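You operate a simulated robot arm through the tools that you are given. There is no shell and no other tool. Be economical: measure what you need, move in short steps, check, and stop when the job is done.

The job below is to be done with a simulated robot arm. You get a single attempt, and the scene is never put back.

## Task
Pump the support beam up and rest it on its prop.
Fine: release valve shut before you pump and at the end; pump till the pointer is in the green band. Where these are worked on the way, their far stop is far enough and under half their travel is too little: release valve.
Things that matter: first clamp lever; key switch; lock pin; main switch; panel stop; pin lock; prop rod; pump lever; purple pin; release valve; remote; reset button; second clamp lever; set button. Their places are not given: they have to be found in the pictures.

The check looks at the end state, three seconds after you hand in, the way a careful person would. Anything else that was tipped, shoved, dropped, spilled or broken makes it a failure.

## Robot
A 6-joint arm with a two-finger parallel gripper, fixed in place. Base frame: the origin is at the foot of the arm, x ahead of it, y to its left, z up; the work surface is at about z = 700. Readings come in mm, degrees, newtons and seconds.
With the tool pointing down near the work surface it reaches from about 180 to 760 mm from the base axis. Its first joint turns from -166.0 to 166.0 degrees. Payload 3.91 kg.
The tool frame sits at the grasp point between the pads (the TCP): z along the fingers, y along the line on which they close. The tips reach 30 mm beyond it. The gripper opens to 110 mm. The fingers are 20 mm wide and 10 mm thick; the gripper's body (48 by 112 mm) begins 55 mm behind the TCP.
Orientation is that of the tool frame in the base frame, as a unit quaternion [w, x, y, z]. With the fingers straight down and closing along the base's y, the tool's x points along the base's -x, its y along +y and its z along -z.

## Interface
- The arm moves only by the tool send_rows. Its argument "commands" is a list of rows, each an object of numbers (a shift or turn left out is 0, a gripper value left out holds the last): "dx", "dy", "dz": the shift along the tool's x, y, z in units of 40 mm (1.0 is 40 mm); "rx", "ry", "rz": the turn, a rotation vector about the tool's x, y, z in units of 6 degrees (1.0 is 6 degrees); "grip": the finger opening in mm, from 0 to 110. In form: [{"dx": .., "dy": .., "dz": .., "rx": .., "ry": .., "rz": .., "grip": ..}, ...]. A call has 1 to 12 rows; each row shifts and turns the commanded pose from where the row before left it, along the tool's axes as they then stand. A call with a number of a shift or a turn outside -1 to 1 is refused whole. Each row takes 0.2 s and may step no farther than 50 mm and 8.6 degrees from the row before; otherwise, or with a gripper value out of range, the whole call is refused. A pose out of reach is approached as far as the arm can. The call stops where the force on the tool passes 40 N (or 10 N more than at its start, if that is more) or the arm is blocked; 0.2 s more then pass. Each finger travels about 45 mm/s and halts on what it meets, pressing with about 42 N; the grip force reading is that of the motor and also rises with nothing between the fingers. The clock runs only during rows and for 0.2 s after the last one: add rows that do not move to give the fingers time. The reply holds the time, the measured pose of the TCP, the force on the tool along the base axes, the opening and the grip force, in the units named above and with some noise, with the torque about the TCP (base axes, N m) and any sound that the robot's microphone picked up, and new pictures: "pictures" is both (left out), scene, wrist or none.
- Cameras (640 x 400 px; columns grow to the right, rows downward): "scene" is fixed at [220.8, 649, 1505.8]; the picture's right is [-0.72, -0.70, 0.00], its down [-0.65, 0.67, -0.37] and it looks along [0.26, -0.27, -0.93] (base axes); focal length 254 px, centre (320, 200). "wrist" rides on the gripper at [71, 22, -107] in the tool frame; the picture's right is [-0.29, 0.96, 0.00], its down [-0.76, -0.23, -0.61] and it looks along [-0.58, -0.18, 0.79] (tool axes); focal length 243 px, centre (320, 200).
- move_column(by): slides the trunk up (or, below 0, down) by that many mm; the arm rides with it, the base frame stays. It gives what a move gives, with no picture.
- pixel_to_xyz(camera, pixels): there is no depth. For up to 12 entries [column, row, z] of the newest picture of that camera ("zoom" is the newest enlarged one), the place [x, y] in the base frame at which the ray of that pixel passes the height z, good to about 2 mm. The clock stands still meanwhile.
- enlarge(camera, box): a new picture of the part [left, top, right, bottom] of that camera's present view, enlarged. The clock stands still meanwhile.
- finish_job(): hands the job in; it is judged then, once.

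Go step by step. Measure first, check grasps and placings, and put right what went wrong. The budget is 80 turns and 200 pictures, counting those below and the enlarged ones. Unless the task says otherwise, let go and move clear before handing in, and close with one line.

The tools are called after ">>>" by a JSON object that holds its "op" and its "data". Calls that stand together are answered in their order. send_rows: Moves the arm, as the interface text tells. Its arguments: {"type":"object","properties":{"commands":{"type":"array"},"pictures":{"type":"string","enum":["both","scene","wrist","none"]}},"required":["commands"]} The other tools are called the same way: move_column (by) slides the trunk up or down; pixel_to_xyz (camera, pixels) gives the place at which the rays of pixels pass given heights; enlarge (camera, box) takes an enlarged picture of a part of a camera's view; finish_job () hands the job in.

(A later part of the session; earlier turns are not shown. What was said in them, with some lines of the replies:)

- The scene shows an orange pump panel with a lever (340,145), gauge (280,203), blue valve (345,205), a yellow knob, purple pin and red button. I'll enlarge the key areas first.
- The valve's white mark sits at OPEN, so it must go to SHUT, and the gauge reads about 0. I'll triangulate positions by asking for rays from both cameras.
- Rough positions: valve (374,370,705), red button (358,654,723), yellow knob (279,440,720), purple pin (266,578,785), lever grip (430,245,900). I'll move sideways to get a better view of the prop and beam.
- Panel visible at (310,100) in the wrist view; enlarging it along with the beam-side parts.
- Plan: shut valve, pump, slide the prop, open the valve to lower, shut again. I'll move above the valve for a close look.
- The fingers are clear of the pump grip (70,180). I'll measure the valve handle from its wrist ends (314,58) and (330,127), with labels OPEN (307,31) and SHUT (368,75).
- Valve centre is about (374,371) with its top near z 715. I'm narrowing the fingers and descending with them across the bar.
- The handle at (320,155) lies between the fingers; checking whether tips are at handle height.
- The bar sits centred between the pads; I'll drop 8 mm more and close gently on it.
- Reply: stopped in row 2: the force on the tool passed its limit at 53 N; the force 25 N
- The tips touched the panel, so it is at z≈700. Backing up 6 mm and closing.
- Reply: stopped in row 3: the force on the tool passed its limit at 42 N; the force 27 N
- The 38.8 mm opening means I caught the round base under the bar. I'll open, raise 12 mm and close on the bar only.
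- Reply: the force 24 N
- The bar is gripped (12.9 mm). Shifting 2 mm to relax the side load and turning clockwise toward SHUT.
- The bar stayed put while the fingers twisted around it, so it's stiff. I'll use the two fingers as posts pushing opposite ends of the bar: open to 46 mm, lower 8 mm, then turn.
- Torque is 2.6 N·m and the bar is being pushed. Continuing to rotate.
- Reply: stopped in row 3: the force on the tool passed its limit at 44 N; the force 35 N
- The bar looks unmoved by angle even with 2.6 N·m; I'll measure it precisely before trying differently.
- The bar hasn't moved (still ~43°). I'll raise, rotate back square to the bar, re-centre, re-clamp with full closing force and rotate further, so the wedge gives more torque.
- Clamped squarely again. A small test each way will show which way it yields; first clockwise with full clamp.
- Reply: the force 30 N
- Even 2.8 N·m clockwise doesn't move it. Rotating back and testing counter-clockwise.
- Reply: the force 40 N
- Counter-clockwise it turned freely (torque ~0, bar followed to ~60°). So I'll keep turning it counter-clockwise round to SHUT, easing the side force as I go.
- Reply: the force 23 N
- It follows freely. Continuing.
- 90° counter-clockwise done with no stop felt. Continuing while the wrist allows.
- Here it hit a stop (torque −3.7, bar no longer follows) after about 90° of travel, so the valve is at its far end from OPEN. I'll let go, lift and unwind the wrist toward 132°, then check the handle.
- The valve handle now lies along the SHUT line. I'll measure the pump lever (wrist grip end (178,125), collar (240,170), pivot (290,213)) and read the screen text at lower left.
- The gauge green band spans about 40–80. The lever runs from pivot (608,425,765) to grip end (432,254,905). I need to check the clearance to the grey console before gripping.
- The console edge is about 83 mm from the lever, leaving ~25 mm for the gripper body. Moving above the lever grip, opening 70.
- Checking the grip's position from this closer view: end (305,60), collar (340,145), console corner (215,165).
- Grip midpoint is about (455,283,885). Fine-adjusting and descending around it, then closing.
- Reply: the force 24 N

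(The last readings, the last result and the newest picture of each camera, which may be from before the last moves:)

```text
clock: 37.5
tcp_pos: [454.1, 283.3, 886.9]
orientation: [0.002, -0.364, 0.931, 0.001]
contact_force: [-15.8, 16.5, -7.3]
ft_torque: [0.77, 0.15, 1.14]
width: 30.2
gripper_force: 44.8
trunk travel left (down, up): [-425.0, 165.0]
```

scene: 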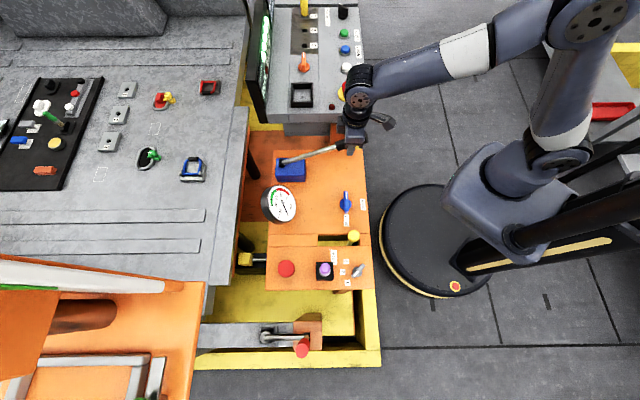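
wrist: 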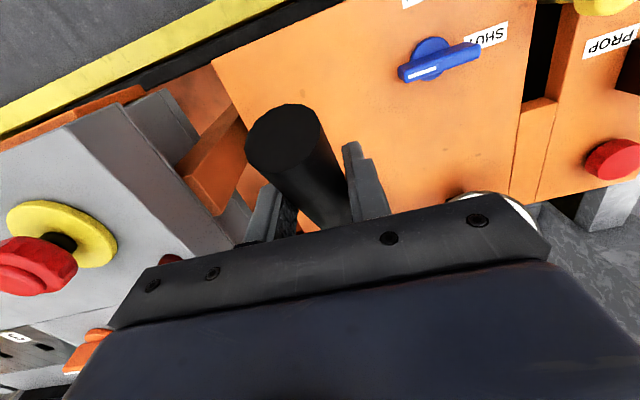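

Gripped at 30 mm on the lever. First short downstroke along the arc, checking forces and gauge.

>>> {"op": "send_rows", "data": {"commands": [{"dx": 0.288, "dz": 0.565}, {"dx": 0.228, "dz": 0.59}, {"dx": 0.163, "dz": 0.612}], "pictures": "scene"}}

```text
clock: 38.4
tcp_pos: [434.7, 264.8, 816.9]
orientation: [0.003, -0.362, 0.932, 0.0]
contact_force: [-13.0, 20.7, 7.0]
ft_torque: [0.7, -0.58, 0.87]
width: 30.3
gripper_force: 44.7
trunk travel left (down, up): [-425.0, 165.0]
```

scene: 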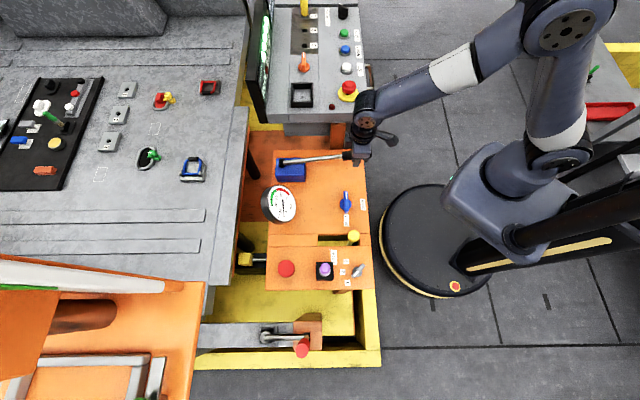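

The lever moves down easily; continuing down to about 0°.

>>> {"op": "send_rows", "data": {"commands": [{"dx": 0.1, "dz": 0.625}, {"dx": 0.03, "dz": 0.63}], "pictures": "scene"}}

>>> {"op": "enlarge", "data": {"camera": "scene", "box": [240, 130, 400, 230]}}

```text
clock: 39.0
tcp_pos: [432.3, 262.0, 767.8]
orientation: [0.002, -0.363, 0.932, -0.001]
contact_force: [-16.9, 20.4, 7.4]
ft_torque: [0.25, -0.5, 0.89]
width: 30.3
gripper_force: 44.6
trunk travel left (down, up): [-425.0, 165.0]
```

scene: 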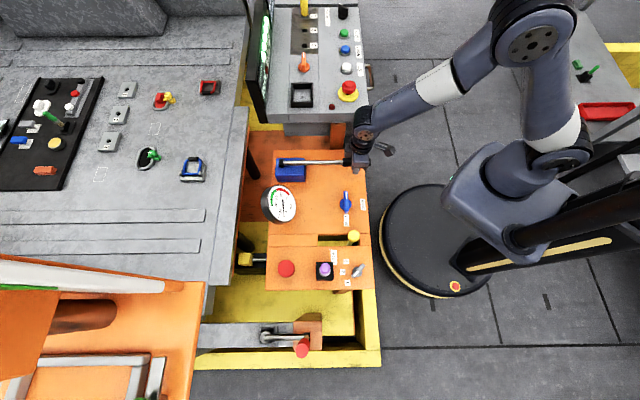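

```text
4.00 times, centred on (320, 180) of scene
```

zoom: 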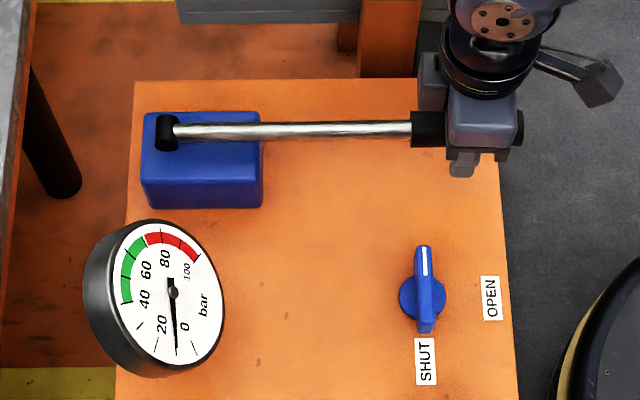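

The gauge rose to roughly 8–10, so the valve is shut. Upstroke, then another downstroke.

>>> {"op": "send_rows", "data": {"commands": [{"dx": -0.03, "dz": -0.63}, {"dx": -0.1, "dz": -0.625}, {"dx": -0.163, "dz": -0.612}, {"dx": -0.228, "dz": -0.59}, {"dx": -0.288, "dz": -0.565}], "pictures": "none"}}

>>> {"op": "enlarge", "data": {"camera": "scene", "box": [240, 130, 400, 230]}}

>>> {"op": "send_rows", "data": {"commands": [{"dx": 0.288, "dz": 0.565}, {"dx": 0.228, "dz": 0.59}, {"dx": 0.163, "dz": 0.612}, {"dx": 0.1, "dz": 0.625}, {"dx": 0.03, "dz": 0.63}], "pictures": "none"}}

>>> {"op": "enlarge", "data": {"camera": "scene", "box": [240, 130, 400, 230]}}

```text
clock: 40.1
tcp_pos: [452.1, 281.7, 885.0]
orientation: [-0.002, -0.362, 0.932, -0.002]
contact_force: [-21.0, 4.0, -27.6]
ft_torque: [0.21, 0.22, 0.99]
width: 30.4
gripper_force: 44.7
trunk travel left (down, up): [-425.0, 165.0]
```

```text
4.00 times, centred on (320, 180) of scene
```

zoom: 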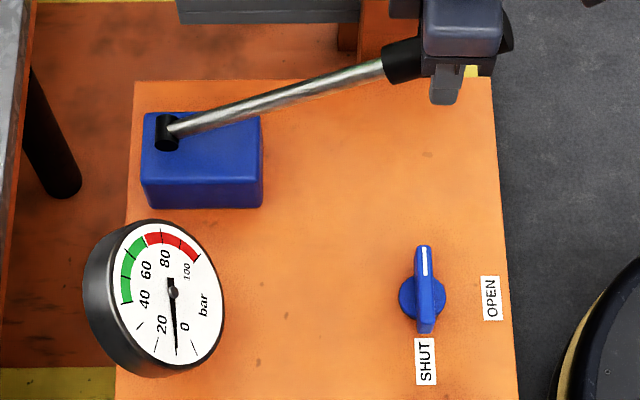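

```text
clock: 41.4
tcp_pos: [431.7, 260.8, 766.7]
orientation: [0.003, -0.363, 0.932, -0.001]
contact_force: [-3.3, 2.4, 6.0]
ft_torque: [0.36, -0.38, 0.85]
width: 30.4
gripper_force: 44.7
trunk travel left (down, up): [-425.0, 165.0]
```

```text
4.00 times, centred on (320, 180) of scene
```

zoom: 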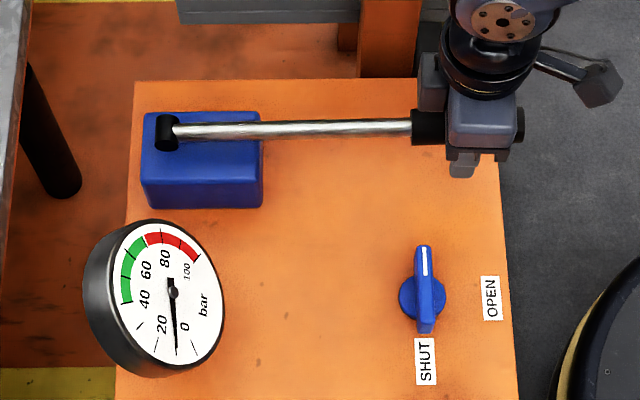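

Pressure held but the second stroke added nothing visible, so strokes may need more travel. Trying a bit lower, watching force and gauge.

>>> {"op": "send_rows", "data": {"commands": [{"dx": -0.01, "dz": 0.3}, {"dx": -0.02, "dz": 0.25}], "pictures": "none"}}

>>> {"op": "enlarge", "data": {"camera": "scene", "box": [260, 180, 310, 230]}}

```text
clock: 42.0
tcp_pos: [432.7, 261.2, 745.9]
orientation: [0.003, -0.362, 0.932, 0.0]
contact_force: [-8.8, 5.9, 29.4]
ft_torque: [-0.04, -0.29, 0.98]
width: 30.7
gripper_force: 45.1
trunk travel left (down, up): [-425.0, 165.0]
```

```text
8.00 times, centred on (285, 205) of scene
```

zoom: 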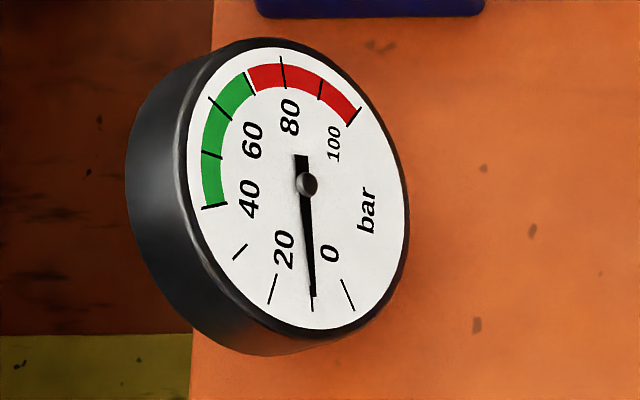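

The pointer is exactly at 10 bar (one stroke = +10); bottom stop is about here. I'll raise fully to the top stop this time.

>>> {"op": "send_rows", "data": {"commands": [{"dx": 0.02, "dz": -0.5}, {"dx": -0.03, "dz": -0.63}, {"dx": -0.1, "dz": -0.625}, {"dx": -0.163, "dz": -0.612}, {"dx": -0.228, "dz": -0.59}, {"dx": -0.288, "dz": -0.565}, {"dx": -0.1, "dz": -0.17}, {}], "pictures": "none"}}

>>> {"op": "send_rows", "data": {"commands": [{"dx": -0.1, "dz": -0.17}, {}], "pictures": "scene"}}

>>> {"op": "enlarge", "data": {"camera": "scene", "box": [250, 120, 390, 230]}}

```text
clock: 43.4
tcp_pos: [452.1, 280.3, 879.2]
orientation: [-0.007, -0.362, 0.932, -0.002]
contact_force: [2.4, 4.5, -14.2]
ft_torque: [1.19, -0.37, 0.99]
width: 30.4
gripper_force: 44.3
trunk travel left (down, up): [-425.0, 165.0]
stopped in row 7: the force on the tool passed its limit at 68 N (the readings are from after the stop); the commanded pose is now the measured one
```

```text
clock: 44.0
tcp_pos: [451.8, 281.1, 885.8]
orientation: [-0.01, -0.361, 0.932, -0.002]
contact_force: [-11.7, -6.6, -26.2]
ft_torque: [0.21, 0.47, 0.95]
width: 30.7
gripper_force: 44.8
trunk travel left (down, up): [-425.0, 165.0]
```

scene: 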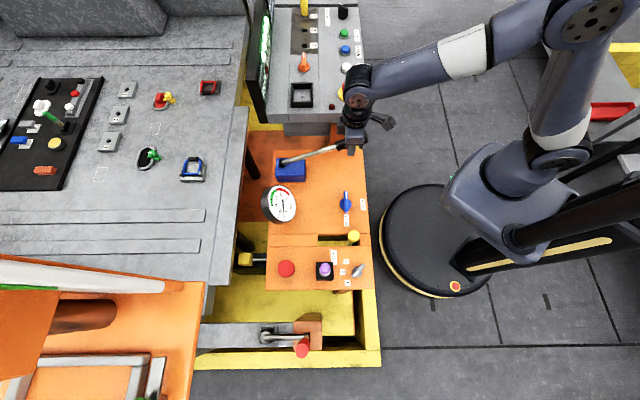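

```text
3.64 times, centred on (320, 175) of scene
```

zoom: 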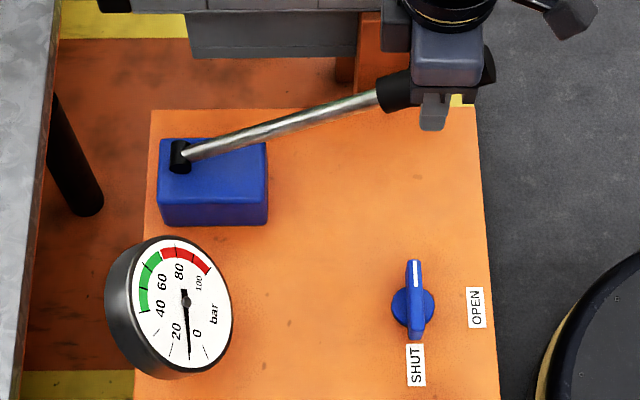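

The top stop is here (886), bottom near 746. Doing a full downstroke to the bottom.

>>> {"op": "send_rows", "data": {"commands": [{"dx": 0.288, "dz": 0.565}, {"dx": 0.228, "dz": 0.59}, {"dx": 0.163, "dz": 0.612}, {"dx": 0.1, "dz": 0.625}, {"dx": 0.03, "dz": 0.63}, {"dx": -0.02, "dz": 0.48}, {}], "pictures": "none"}}

>>> {"op": "enlarge", "data": {"camera": "scene", "box": [260, 180, 310, 230]}}

```text
clock: 45.6
tcp_pos: [429.5, 260.5, 749.8]
orientation: [-0.005, -0.361, 0.932, -0.001]
contact_force: [9.1, -9.1, 28.9]
ft_torque: [0.15, 0.25, 0.94]
width: 30.3
gripper_force: 45.3
trunk travel left (down, up): [-425.0, 165.0]
```

```text
8.00 times, centred on (285, 205) of scene
```

zoom: 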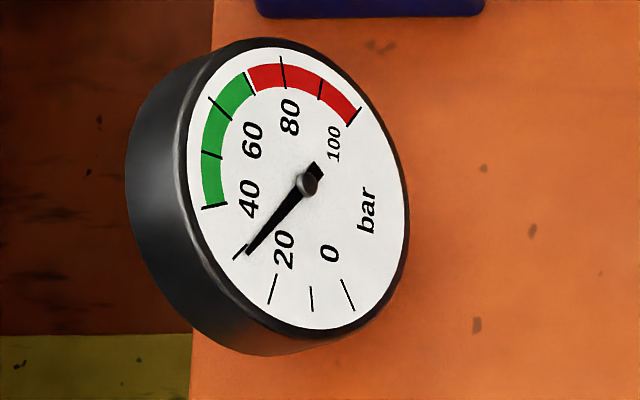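

Now 30 bar. One more full stroke should land in the green (40–70).

>>> {"op": "send_rows", "data": {"commands": [{"dx": 0.02, "dz": -0.4}, {"dx": -0.03, "dz": -0.63}, {"dx": -0.1, "dz": -0.625}, {"dx": -0.163, "dz": -0.612}, {"dx": -0.228, "dz": -0.59}, {"dx": -0.288, "dz": -0.565}, {}], "pictures": "none"}}

>>> {"op": "send_rows", "data": {"commands": [{"dx": 0.288, "dz": 0.565}, {"dx": 0.228, "dz": 0.59}, {"dx": 0.163, "dz": 0.612}, {"dx": 0.1, "dz": 0.625}, {"dx": 0.03, "dz": 0.63}, {"dx": -0.02, "dz": 0.4}, {}], "pictures": "none"}}

>>> {"op": "enlarge", "data": {"camera": "scene", "box": [260, 180, 310, 230]}}

```text
clock: 47.2
tcp_pos: [453.2, 283.8, 882.9]
orientation: [-0.008, -0.361, 0.933, -0.003]
contact_force: [-6.4, -10.4, -27.1]
ft_torque: [0.37, 0.43, 0.93]
width: 30.2
gripper_force: 44.9
trunk travel left (down, up): [-425.0, 165.0]
```

```text
clock: 48.8
tcp_pos: [428.1, 259.7, 749.2]
orientation: [-0.006, -0.362, 0.932, -0.002]
contact_force: [12.3, -17.4, 28.4]
ft_torque: [0.23, 0.33, 0.94]
width: 30.4
gripper_force: 45.1
trunk travel left (down, up): [-425.0, 165.0]
```

```text
8.00 times, centred on (285, 205) of scene
```

zoom: 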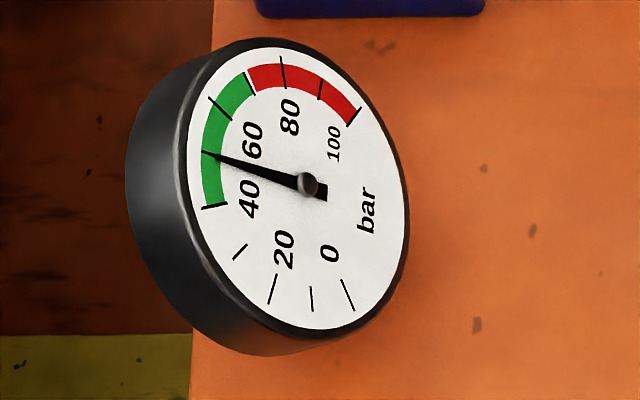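

50 bar, mid-green. Releasing the lever and rising, then looking at the prop and the purple pin.

>>> {"op": "send_rows", "data": {"commands": [{"grip": 70}, {}, {}, {"dz": -1}, {"dz": -1}, {"dz": -1}, {"dz": -1}, {"dz": -1}, {"dz": -1}, {"rz": 1}, {"rz": 1}, {"rz": 1}], "pictures": "none"}}

>>> {"op": "send_rows", "data": {"commands": [{"rz": 1}, {"rz": 1}, {"rz": 1}, {"rz": 1, "dx": 0.6, "dy": 0.6}, {"dx": 0.7, "dy": 0.7}, {"dx": 0.7, "dy": 0.7}, {"dx": 0.7, "dy": 0.7}, {"dx": 0.7, "dy": 0.7}, {"dx": 0.5, "dy": 0.7}], "pictures": "both"}}

```text
clock: 51.4
tcp_pos: [430.1, 263.5, 988.1]
orientation: [-0.006, -0.211, 0.978, -0.003]
contact_force: [0.1, 0.2, -0.6]
ft_torque: [-0.03, -0.02, 0.01]
width: 70.2
gripper_force: 0.1
trunk travel left (down, up): [-425.0, 165.0]
```

```text
clock: 53.4
tcp_pos: [270.1, 424.4, 989.8]
orientation: [-0.005, -0.003, 1.0, -0.003]
contact_force: [0.0, -1.2, 0.1]
ft_torque: [0.01, 0.02, 0.0]
width: 69.9
gripper_force: 0.1
trunk travel left (down, up): [-425.0, 165.0]
```

scene: 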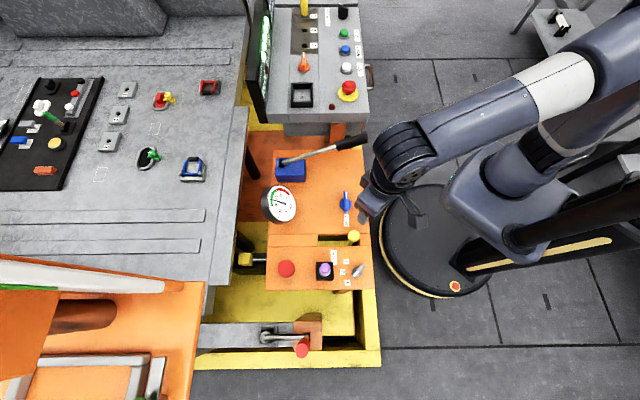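
wrist: 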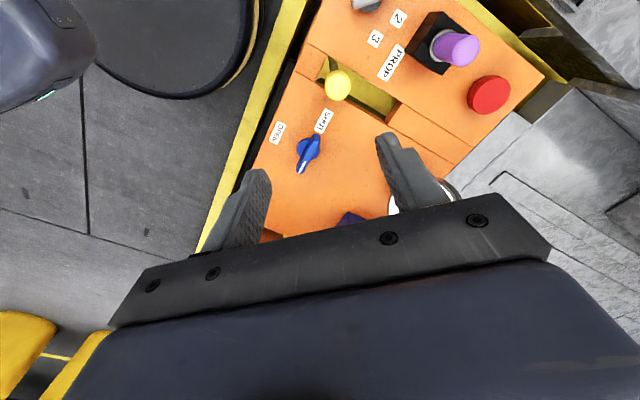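

The lever sprang back up on its own. Checking the gauge and inspecting the slot and pin area.

>>> {"op": "enlarge", "data": {"camera": "scene", "box": [225, 180, 385, 300]}}

>>> {"op": "enlarge", "data": {"camera": "wrist", "box": [260, 0, 560, 190]}}

>>> {"op": "pixel_to_xyz", "data": {"camera": "wrist", "pixels": [[337, 86, 720], [337, 86, 760], [318, 62, 700], [392, 105, 700], [450, 48, 760], [450, 48, 800], [428, 42, 740], [489, 95, 720]]}}

>>> {"op": "pixel_to_xyz", "data": {"camera": "scene", "pixels": [[354, 237, 720], [354, 237, 760], [318, 241, 700], [358, 241, 700], [325, 269, 760], [325, 269, 800], [244, 259, 680], [244, 259, 640], [268, 258, 660]]}}

```text
3.33 times, centred on (305, 240) of scene
```

zoom: 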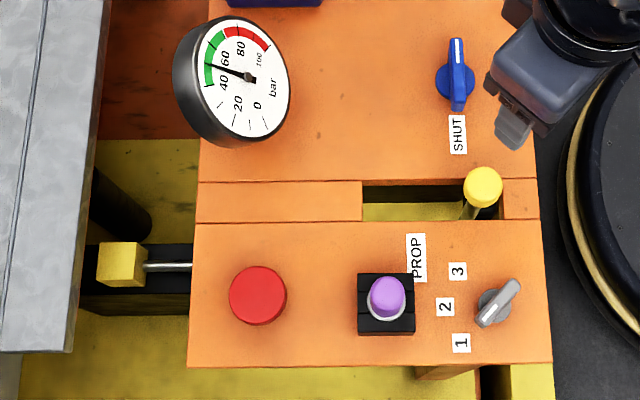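

```text
2.11 times, centred on (410, 95) of wrist
```

zoom: 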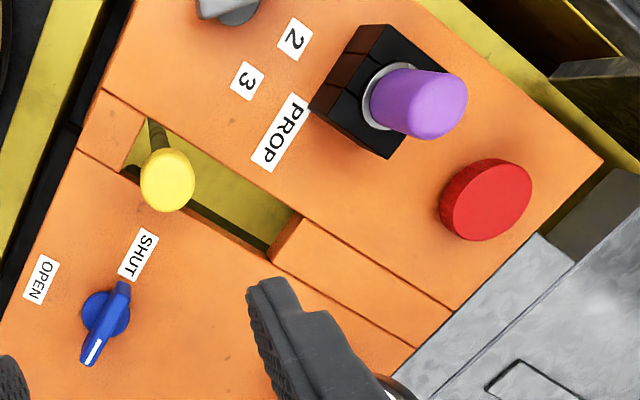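

```text
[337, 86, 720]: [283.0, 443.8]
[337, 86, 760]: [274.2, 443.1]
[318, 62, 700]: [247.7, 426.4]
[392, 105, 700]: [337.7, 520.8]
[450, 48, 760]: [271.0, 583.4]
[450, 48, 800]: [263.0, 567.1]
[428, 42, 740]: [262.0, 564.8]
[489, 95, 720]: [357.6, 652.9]
```

```text
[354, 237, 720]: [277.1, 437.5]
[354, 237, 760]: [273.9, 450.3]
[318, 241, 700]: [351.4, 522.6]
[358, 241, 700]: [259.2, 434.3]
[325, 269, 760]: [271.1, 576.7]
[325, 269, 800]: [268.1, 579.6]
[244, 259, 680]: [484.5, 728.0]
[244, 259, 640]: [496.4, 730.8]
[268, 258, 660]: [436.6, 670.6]
```

Gauge holds at ~50. The yellow prop knob is at about (278,443,738), the slot runs toward (345,520). I'll turn the gripper so it closes along the slot, then go above the knob.

>>> {"op": "send_rows", "data": {"commands": [{"rz": 1}, {"rz": 1}, {"rz": 1}, {"rz": 1}, {"rz": 1}, {"rz": 1}, {"rz": 1}, {"rz": 0.6}], "pictures": "none"}}

>>> {"op": "send_rows", "data": {"commands": [{"dy": 0.45, "dx": 0.2}, {"dz": 1}, {"dz": 1}, {"dz": 1}, {"dz": 1}], "pictures": "both"}}

```text
clock: 55.2
tcp_pos: [272.3, 423.9, 988.6]
orientation: [-0.002, 0.384, 0.923, -0.005]
contact_force: [0.0, -0.7, -0.3]
ft_torque: [-0.02, 0.03, 0.02]
width: 70.0
gripper_force: 0.1
trunk travel left (down, up): [-425.0, 165.0]
```

```text
clock: 56.4
tcp_pos: [277.4, 438.0, 829.2]
orientation: [-0.003, 0.384, 0.923, -0.005]
contact_force: [0.4, -0.2, -0.6]
ft_torque: [0.04, -0.01, 0.0]
width: 69.9
gripper_force: 0.1
trunk travel left (down, up): [-425.0, 165.0]
```

scene: 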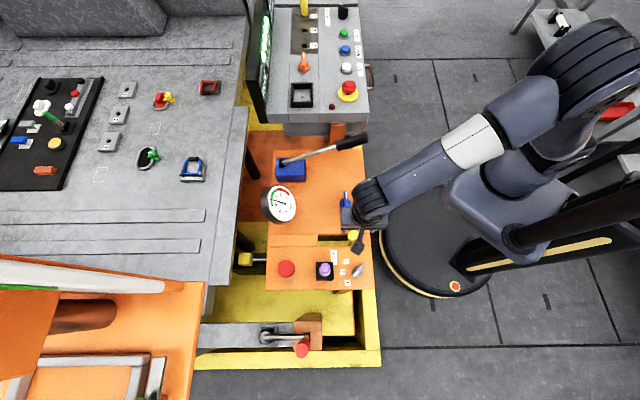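
wrist: 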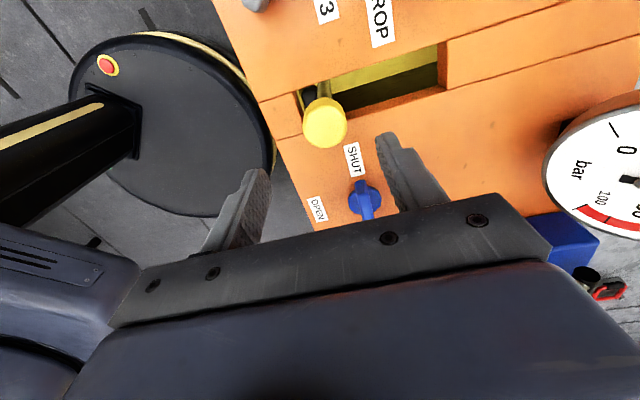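

Knob centre at wrist (326,124); pinning its position before descending.

>>> {"op": "pixel_to_xyz", "data": {"camera": "wrist", "pixels": [[326, 124, 730], [326, 124, 745], [326, 124, 760], [323, 97, 700]]}}

>>> {"op": "enlarge", "data": {"camera": "wrist", "box": [240, 40, 480, 190]}}

```text
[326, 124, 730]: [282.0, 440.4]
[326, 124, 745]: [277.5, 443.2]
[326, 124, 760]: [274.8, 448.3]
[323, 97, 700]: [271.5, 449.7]
```

```text
2.67 times, centred on (360, 115) of wrist
```

zoom: 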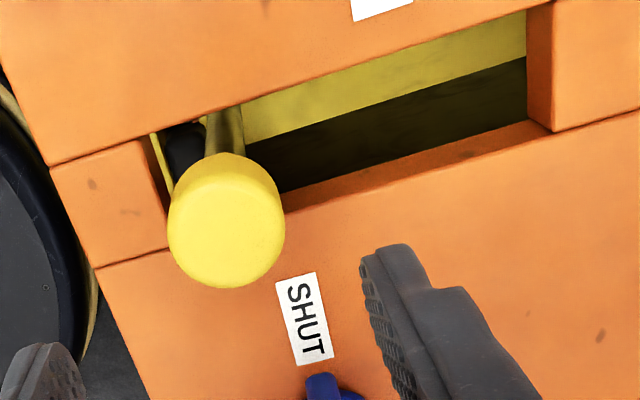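

Knob centre (277.5,443), top about z 745. Descending and closing.

>>> {"op": "send_rows", "data": {"commands": [{"dx": 0.09, "dy": 0.09, "dz": 0.76}, {"dz": 0.76}, {"dz": 0.76}, {"grip": 40}, {"grip": 20}, {"grip": 0}, {}, {}], "pictures": "wrist"}}

```text
clock: 58.2
tcp_pos: [276.2, 443.9, 737.7]
orientation: [-0.003, 0.384, 0.923, -0.004]
contact_force: [7.8, 8.6, -4.6]
ft_torque: [0.32, 0.05, -0.06]
width: 33.4
gripper_force: 45.6
trunk travel left (down, up): [-425.0, 165.0]
```

wrist: 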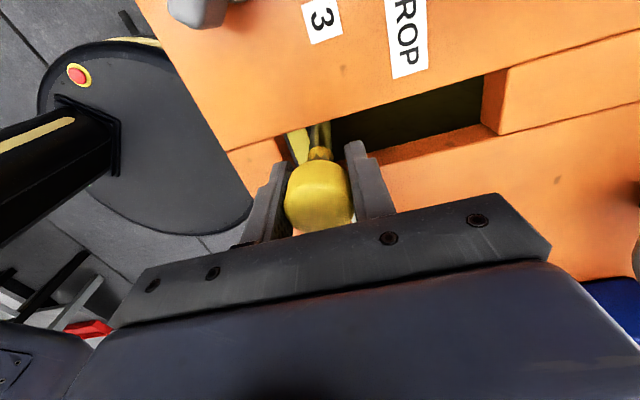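

Knob gripped (33 mm). Pushing it along the slot gently.

>>> {"op": "send_rows", "data": {"commands": [{"dy": 0.2}, {"dy": 0.3}, {"dy": 0.3}], "pictures": "both"}}

```text
clock: 59.0
tcp_pos: [298.3, 467.2, 737.8]
orientation: [-0.003, 0.384, 0.923, -0.005]
contact_force: [-4.7, 4.7, 9.4]
ft_torque: [-0.54, -0.24, 0.07]
width: 33.2
gripper_force: 45.7
trunk travel left (down, up): [-425.0, 165.0]
```

scene: 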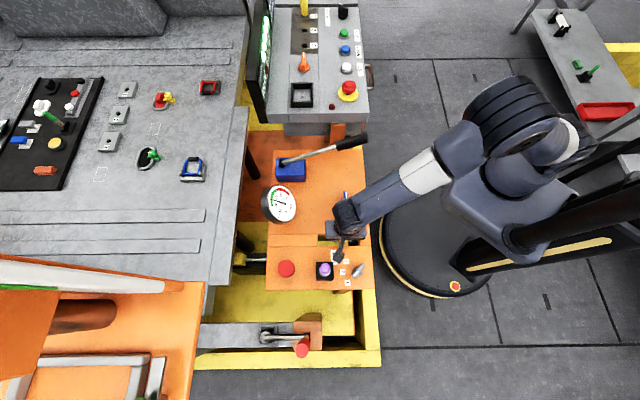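
wrist: 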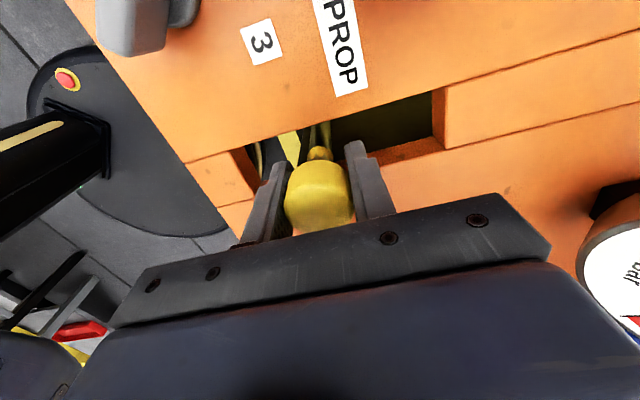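

It slides freely, and the yellow block (240,259) is moving in under the beam. Continuing to the end stop.

>>> {"op": "send_rows", "data": {"commands": [{"dy": 0.35}, {"dy": 0.35}, {"dy": 0.35}, {"dy": 0.3}, {"dy": 0.2}, {"dy": 0.2}, {"dy": 0.2}], "pictures": "both"}}

>>> {"op": "enlarge", "data": {"camera": "scene", "box": [225, 180, 385, 300]}}

```text
clock: 60.2
tcp_pos: [335.8, 504.8, 736.9]
orientation: [-0.006, 0.384, 0.923, -0.013]
contact_force: [-12.6, -11.4, 21.1]
ft_torque: [-0.57, 0.36, 0.07]
width: 33.7
gripper_force: 44.3
trunk travel left (down, up): [-425.0, 165.0]
stopped in row 5: the force on the tool passed its limit at 50 N (the readings are from after the stop); the commanded pose is now the measured one
```

scene: 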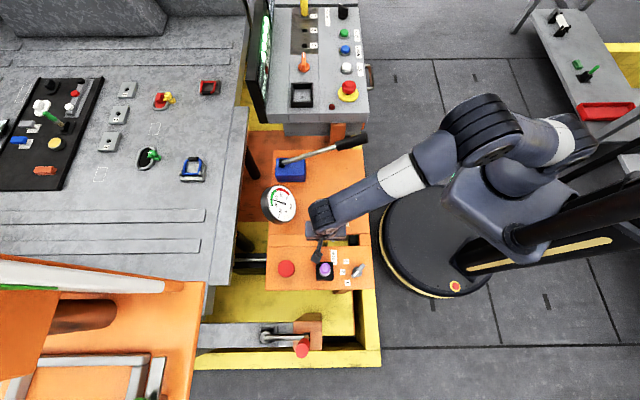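
wrist: 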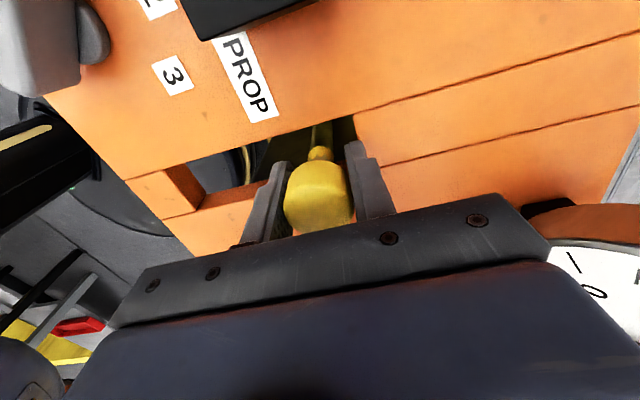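

```text
3.33 times, centred on (305, 240) of scene
```

zoom: 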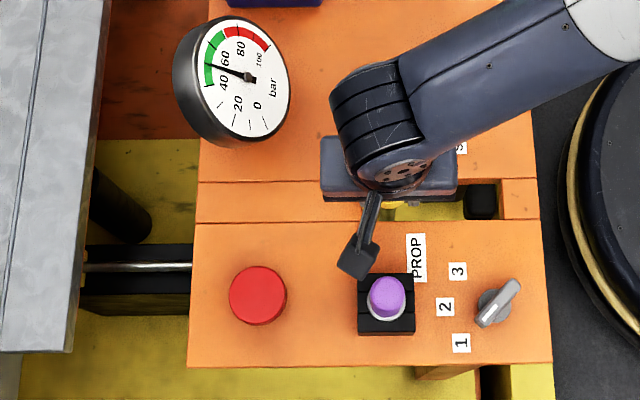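

It stopped at (336,505). I'll push once more to make sure it's the real stop.

>>> {"op": "send_rows", "data": {"commands": [{"dy": 0.15}, {"dy": 0.15}], "pictures": "none"}}

>>> {"op": "enlarge", "data": {"camera": "wrist", "box": [220, 80, 460, 230]}}

```text
clock: 60.5
tcp_pos: [335.7, 504.5, 736.0]
orientation: [-0.006, 0.384, 0.923, -0.018]
contact_force: [-11.5, -14.6, 20.6]
ft_torque: [-0.03, 0.48, 0.05]
width: 33.7
gripper_force: 45.0
trunk travel left (down, up): [-425.0, 165.0]
stopped in row 1: the force on the tool passed its limit at 46 N (the readings are from after the stop); the commanded pose is now the measured one
```

```text
2.67 times, centred on (340, 155) of wrist
```

zoom: 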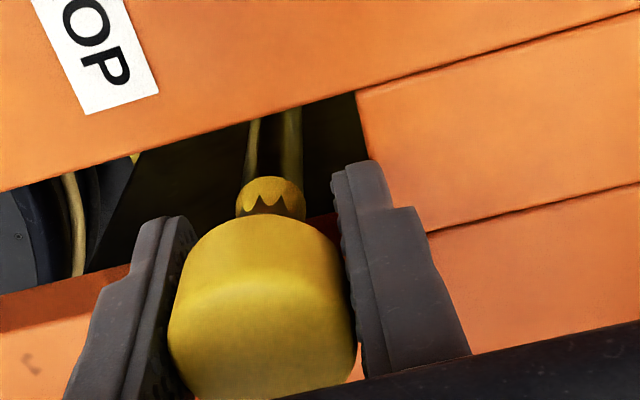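

The leading fingertip may be touching the slot-end block (upward force 20 N). I'll regrip 13 mm higher and push again.

>>> {"op": "send_rows", "data": {"commands": [{"grip": 45}, {}, {"dz": -0.35}, {"grip": 20}, {"grip": 0}, {}, {"dy": 0.1}, {"dy": 0.15}, {"dy": 0.15}], "pictures": "wrist"}}

```text
clock: 62.2
tcp_pos: [336.3, 505.7, 748.6]
orientation: [-0.008, 0.384, 0.923, -0.024]
contact_force: [-9.8, -13.5, 14.7]
ft_torque: [0.28, 0.26, 0.01]
width: 34.0
gripper_force: 44.9
trunk travel left (down, up): [-425.0, 165.0]
stopped in row 8: the force on the tool passed its limit at 45 N (the readings are from after the stop); the commanded pose is now the measured one
```

wrist: 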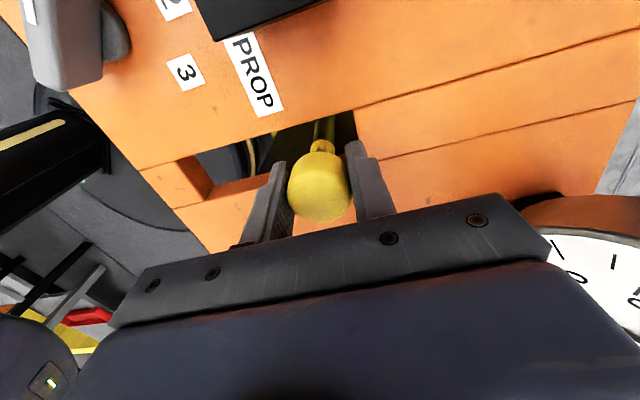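

Same stop with fingers higher, so the prop is fully in. Releasing, levelling the tool, and moving back above the valve to open it and lower the beam.

>>> {"op": "send_rows", "data": {"commands": [{"grip": 60}, {}, {"rx": -0.48, "dz": -0.8}, {"dz": -1}, {"dx": -0.75, "dy": -0.44}, {"dx": -0.75, "dy": -0.44}, {"dx": -0.75, "dy": -0.44}, {"dx": -0.74, "dy": -0.43}, {}], "pictures": "both"}}

>>> {"op": "enlarge", "data": {"camera": "scene", "box": [225, 180, 385, 300]}}

```text
clock: 64.2
tcp_pos: [374.9, 373.0, 820.2]
orientation: [0.002, 0.383, 0.924, 0.0]
contact_force: [-0.4, -0.8, -0.7]
ft_torque: [0.01, -0.03, 0.02]
width: 59.9
gripper_force: 0.1
trunk travel left (down, up): [-425.0, 165.0]
```

scene: 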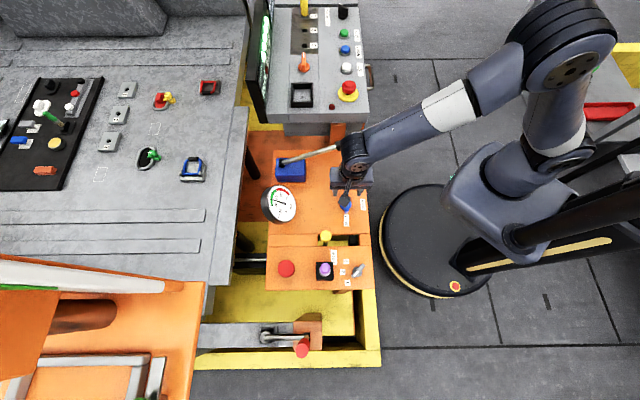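
wrist: 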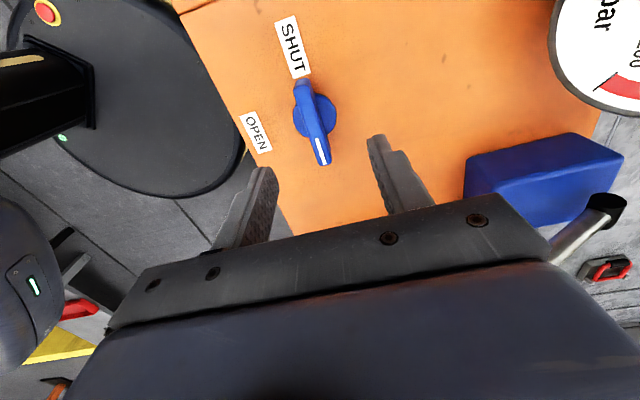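

```text
3.33 times, centred on (305, 240) of scene
```

zoom: 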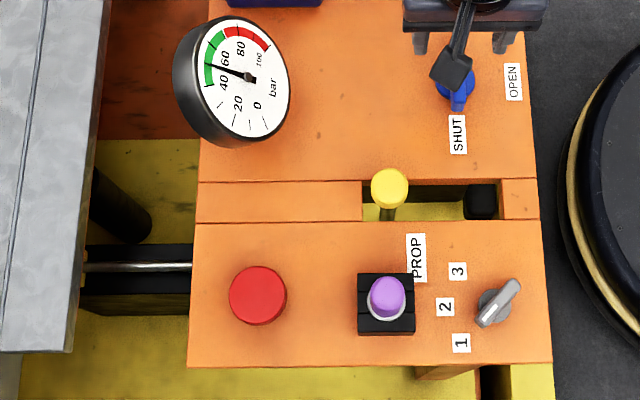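

Bar is square to the fingers at this orientation. Descending and clamping.

>>> {"op": "send_rows", "data": {"commands": [{"dy": -0.07, "dx": 0.035, "dz": 0.95, "grip": 50}, {"dz": 0.97}, {"grip": 25}, {"grip": 0}, {}, {}, {}], "pictures": "wrist"}}

```text
clock: 65.8
tcp_pos: [368.5, 373.4, 740.8]
orientation: [0.001, 0.384, 0.923, -0.002]
contact_force: [-16.6, -14.9, -5.9]
ft_torque: [0.32, -0.26, -0.07]
width: 12.8
gripper_force: 45.3
trunk travel left (down, up): [-425.0, 165.0]
```

wrist: 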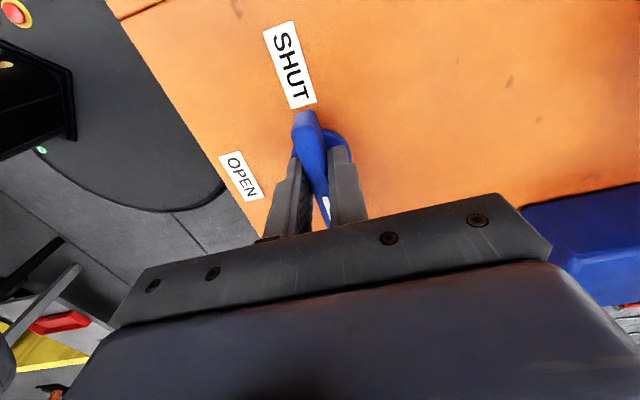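

Clamped. Re-centring slightly and turning clockwise toward OPEN.

>>> {"op": "send_rows", "data": {"commands": [{"dy": -0.03, "dx": -0.06}, {"rz": 1}, {"rz": 1}, {"rz": 1}, {"rz": 1}, {"rz": 1}], "pictures": "wrist"}}

```text
clock: 67.2
tcp_pos: [370.8, 372.8, 741.2]
orientation: [0.001, 0.611, 0.792, 0.001]
contact_force: [-19.2, 12.4, -22.7]
ft_torque: [-0.32, 0.72, -0.06]
width: 12.7
gripper_force: 44.9
trunk travel left (down, up): [-425.0, 165.0]
```

wrist: 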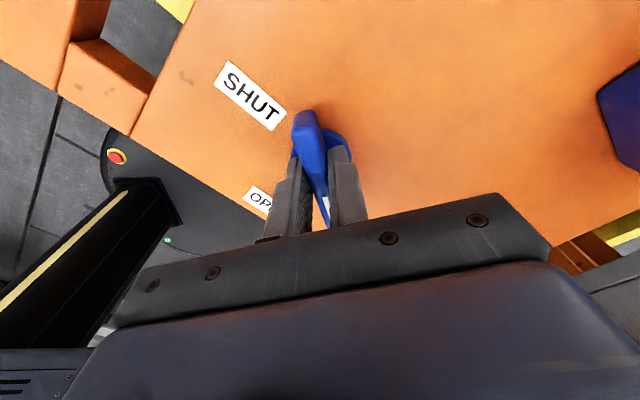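

It's following (bar still square). Continuing to the OPEN stop, watching the gauge.

>>> {"op": "send_rows", "data": {"commands": [{"rz": 1, "dy": -0.03}, {"rz": 1}, {"rz": 1}, {"rz": 1}, {"rz": 1}, {"rz": 1}, {"rz": 1}], "pictures": "wrist"}}

>>> {"op": "enlarge", "data": {"camera": "scene", "box": [225, 150, 385, 270]}}

```text
clock: 68.8
tcp_pos: [372.4, 373.3, 742.0]
orientation: [0.003, 0.854, 0.521, 0.002]
contact_force: [4.6, 23.3, -16.4]
ft_torque: [0.27, 0.87, -0.01]
width: 12.9
gripper_force: 44.7
trunk travel left (down, up): [-425.0, 165.0]
```

wrist: 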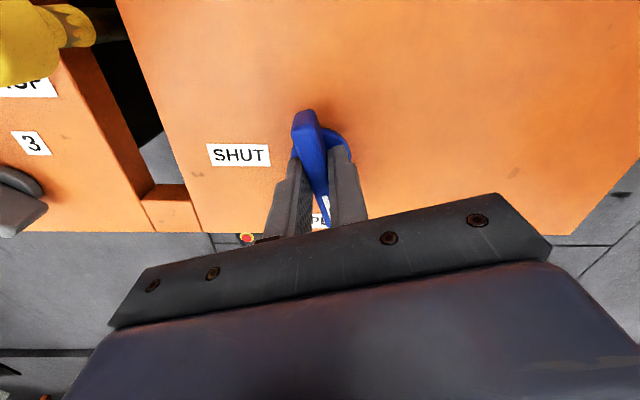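

```text
3.33 times, centred on (305, 210) of scene
```

zoom: 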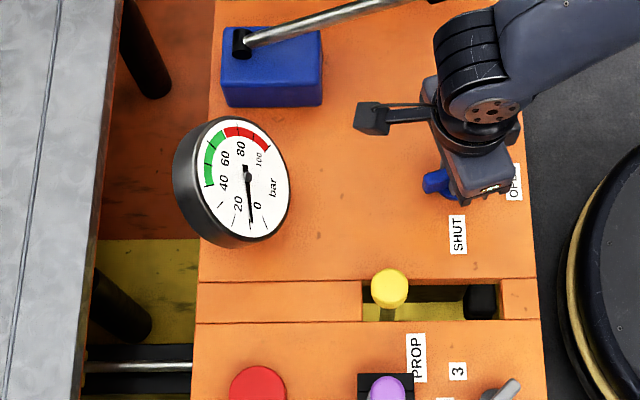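

Pressure is dropping (~10 now). Going on to the OPEN stop and waiting a couple of seconds.

>>> {"op": "send_rows", "data": {"commands": [{"rz": 1}, {"rz": 1}, {"rz": 1}, {"rz": 0.3}, {}, {}, {}, {}, {}, {}, {}, {}], "pictures": "wrist"}}

>>> {"op": "enlarge", "data": {"camera": "scene", "box": [225, 150, 385, 270]}}

```text
clock: 69.3
tcp_pos: [372.9, 372.3, 743.7]
orientation: [-0.01, 0.883, 0.47, 0.0]
contact_force: [-5.5, 15.1, -9.6]
ft_torque: [-0.51, -0.6, -0.01]
width: 13.1
gripper_force: 45.6
out of reach, approached as far as the arm can: row 2
trunk travel left (down, up): [-425.0, 165.0]
stopped in row 2: the force on the tool passed its limit at 63 N (the readings are from after the stop); the commanded pose is now the measured one
```

wrist: 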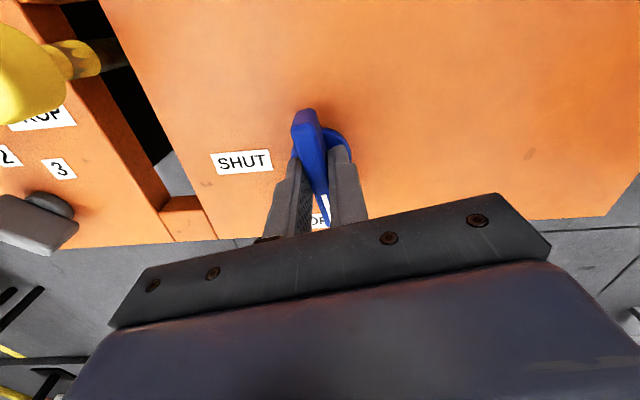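

```text
3.33 times, centred on (305, 210) of scene
```

zoom: 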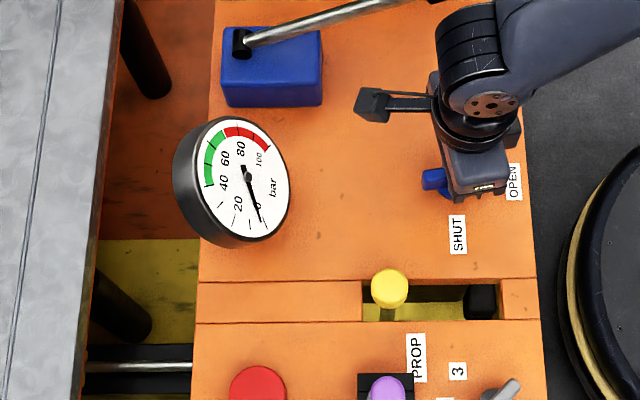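

The wrist limit stopped me, but the valve is ~76° open (well over half) and the gauge is at 0. Waiting ~2 s, then turning it back counter-clockwise to SHUT.

>>> {"op": "send_rows", "data": {"commands": [{}, {}, {}, {}, {}, {}, {}, {}, {}, {}, {}, {}], "pictures": "none"}}

>>> {"op": "enlarge", "data": {"camera": "scene", "box": [225, 180, 305, 280]}}

>>> {"op": "send_rows", "data": {"commands": [{"rz": -1}, {"rz": -1}, {"rz": -1}, {"rz": -1}, {"rz": -1}, {"rz": -1}, {"rz": -1}], "pictures": "wrist"}}

```text
clock: 71.9
tcp_pos: [372.5, 371.8, 743.2]
orientation: [-0.008, 0.883, 0.469, 0.0]
contact_force: [-17.8, 31.5, -10.1]
ft_torque: [-0.19, -0.54, -0.05]
width: 13.2
gripper_force: 45.1
trunk travel left (down, up): [-425.0, 165.0]
```

```text
4.00 times, centred on (265, 230) of scene
```

zoom: 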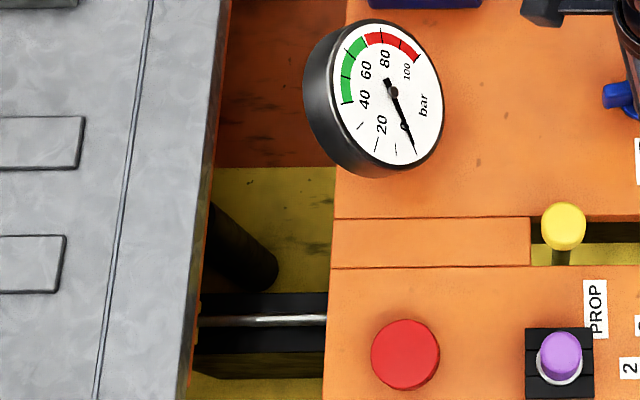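

```text
clock: 73.5
tcp_pos: [371.1, 372.2, 742.6]
orientation: [-0.007, 0.656, 0.755, 0.002]
contact_force: [-28.3, 26.3, -1.5]
ft_torque: [-0.04, -0.52, -0.04]
width: 12.7
gripper_force: 45.1
trunk travel left (down, up): [-425.0, 165.0]
```

wrist: 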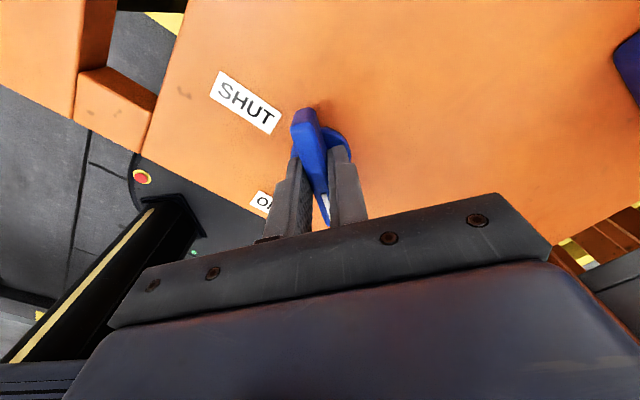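

Following well, gauge at 0. Relieving side force and continuing to the SHUT stop.

>>> {"op": "send_rows", "data": {"commands": [{"dx": 0.04, "dy": -0.04}, {"rz": -1}, {"rz": -1}, {"rz": -1}, {"rz": -1}, {"rz": -1}, {"rz": -1}, {"rz": -0.7}], "pictures": "wrist"}}

```text
clock: 75.3
tcp_pos: [370.3, 371.3, 741.9]
orientation: [-0.006, 0.359, 0.933, 0.005]
contact_force: [-10.9, 13.7, -11.0]
ft_torque: [-0.08, 0.53, -1.03]
width: 13.5
gripper_force: 45.0
trunk travel left (down, up): [-425.0, 165.0]
```

wrist: 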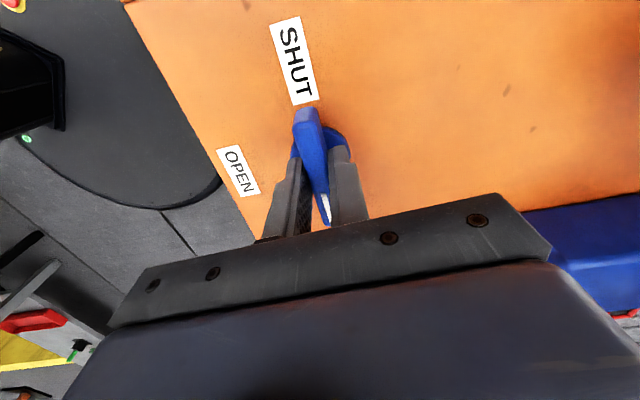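

Torque −1.0 shows it's at the SHUT stop. Releasing, rising clear, and verifying.

>>> {"op": "send_rows", "data": {"commands": [{"grip": 60}, {}, {}, {"dz": -1}, {"dz": -1}, {"dz": -1}, {"dz": -1}, {"dz": -1}, {"dz": -1}, {"dx": 1}, {"dx": 0.5}], "pictures": "both"}}

>>> {"op": "enlarge", "data": {"camera": "scene", "box": [225, 130, 385, 290]}}

```text
clock: 77.7
tcp_pos: [327.4, 409.0, 983.6]
orientation: [-0.006, 0.356, 0.934, 0.006]
contact_force: [0.6, 0.0, 0.4]
ft_torque: [-0.02, -0.03, 0.0]
width: 60.1
gripper_force: 0.1
trunk travel left (down, up): [-425.0, 165.0]
```

scene: 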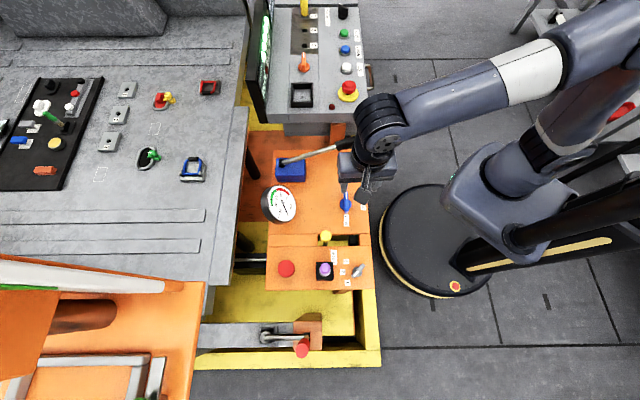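
wrist: 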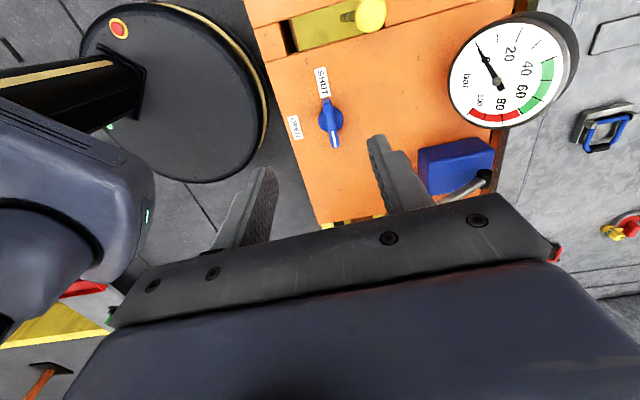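

```text
2.50 times, centred on (305, 210) of scene
```

zoom: 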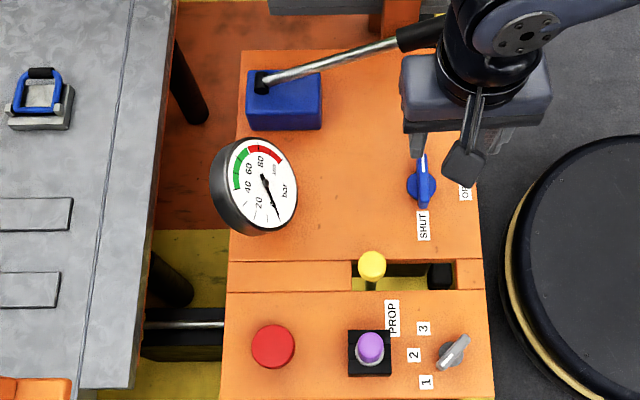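

Verified: the valve handle is against its SHUT stop, the gauge is back at 0, the prop knob (325,236) is at the far end of its travel, the pump lever is up, and the arm is clear. Handing in.

>>> {"op": "finish_job", "data": {}}

```text
The job is handed in.
```

I pumped to 50 bar (in the green), slid the prop in to its stop, opened the valve until the gauge read 0, then turned it back to its SHUT stop and moved the arm clear. The beam and the prop's contact point are hidden under the table, so I inferred from the gauge and the prop's stop that the beam is resting on its prop.
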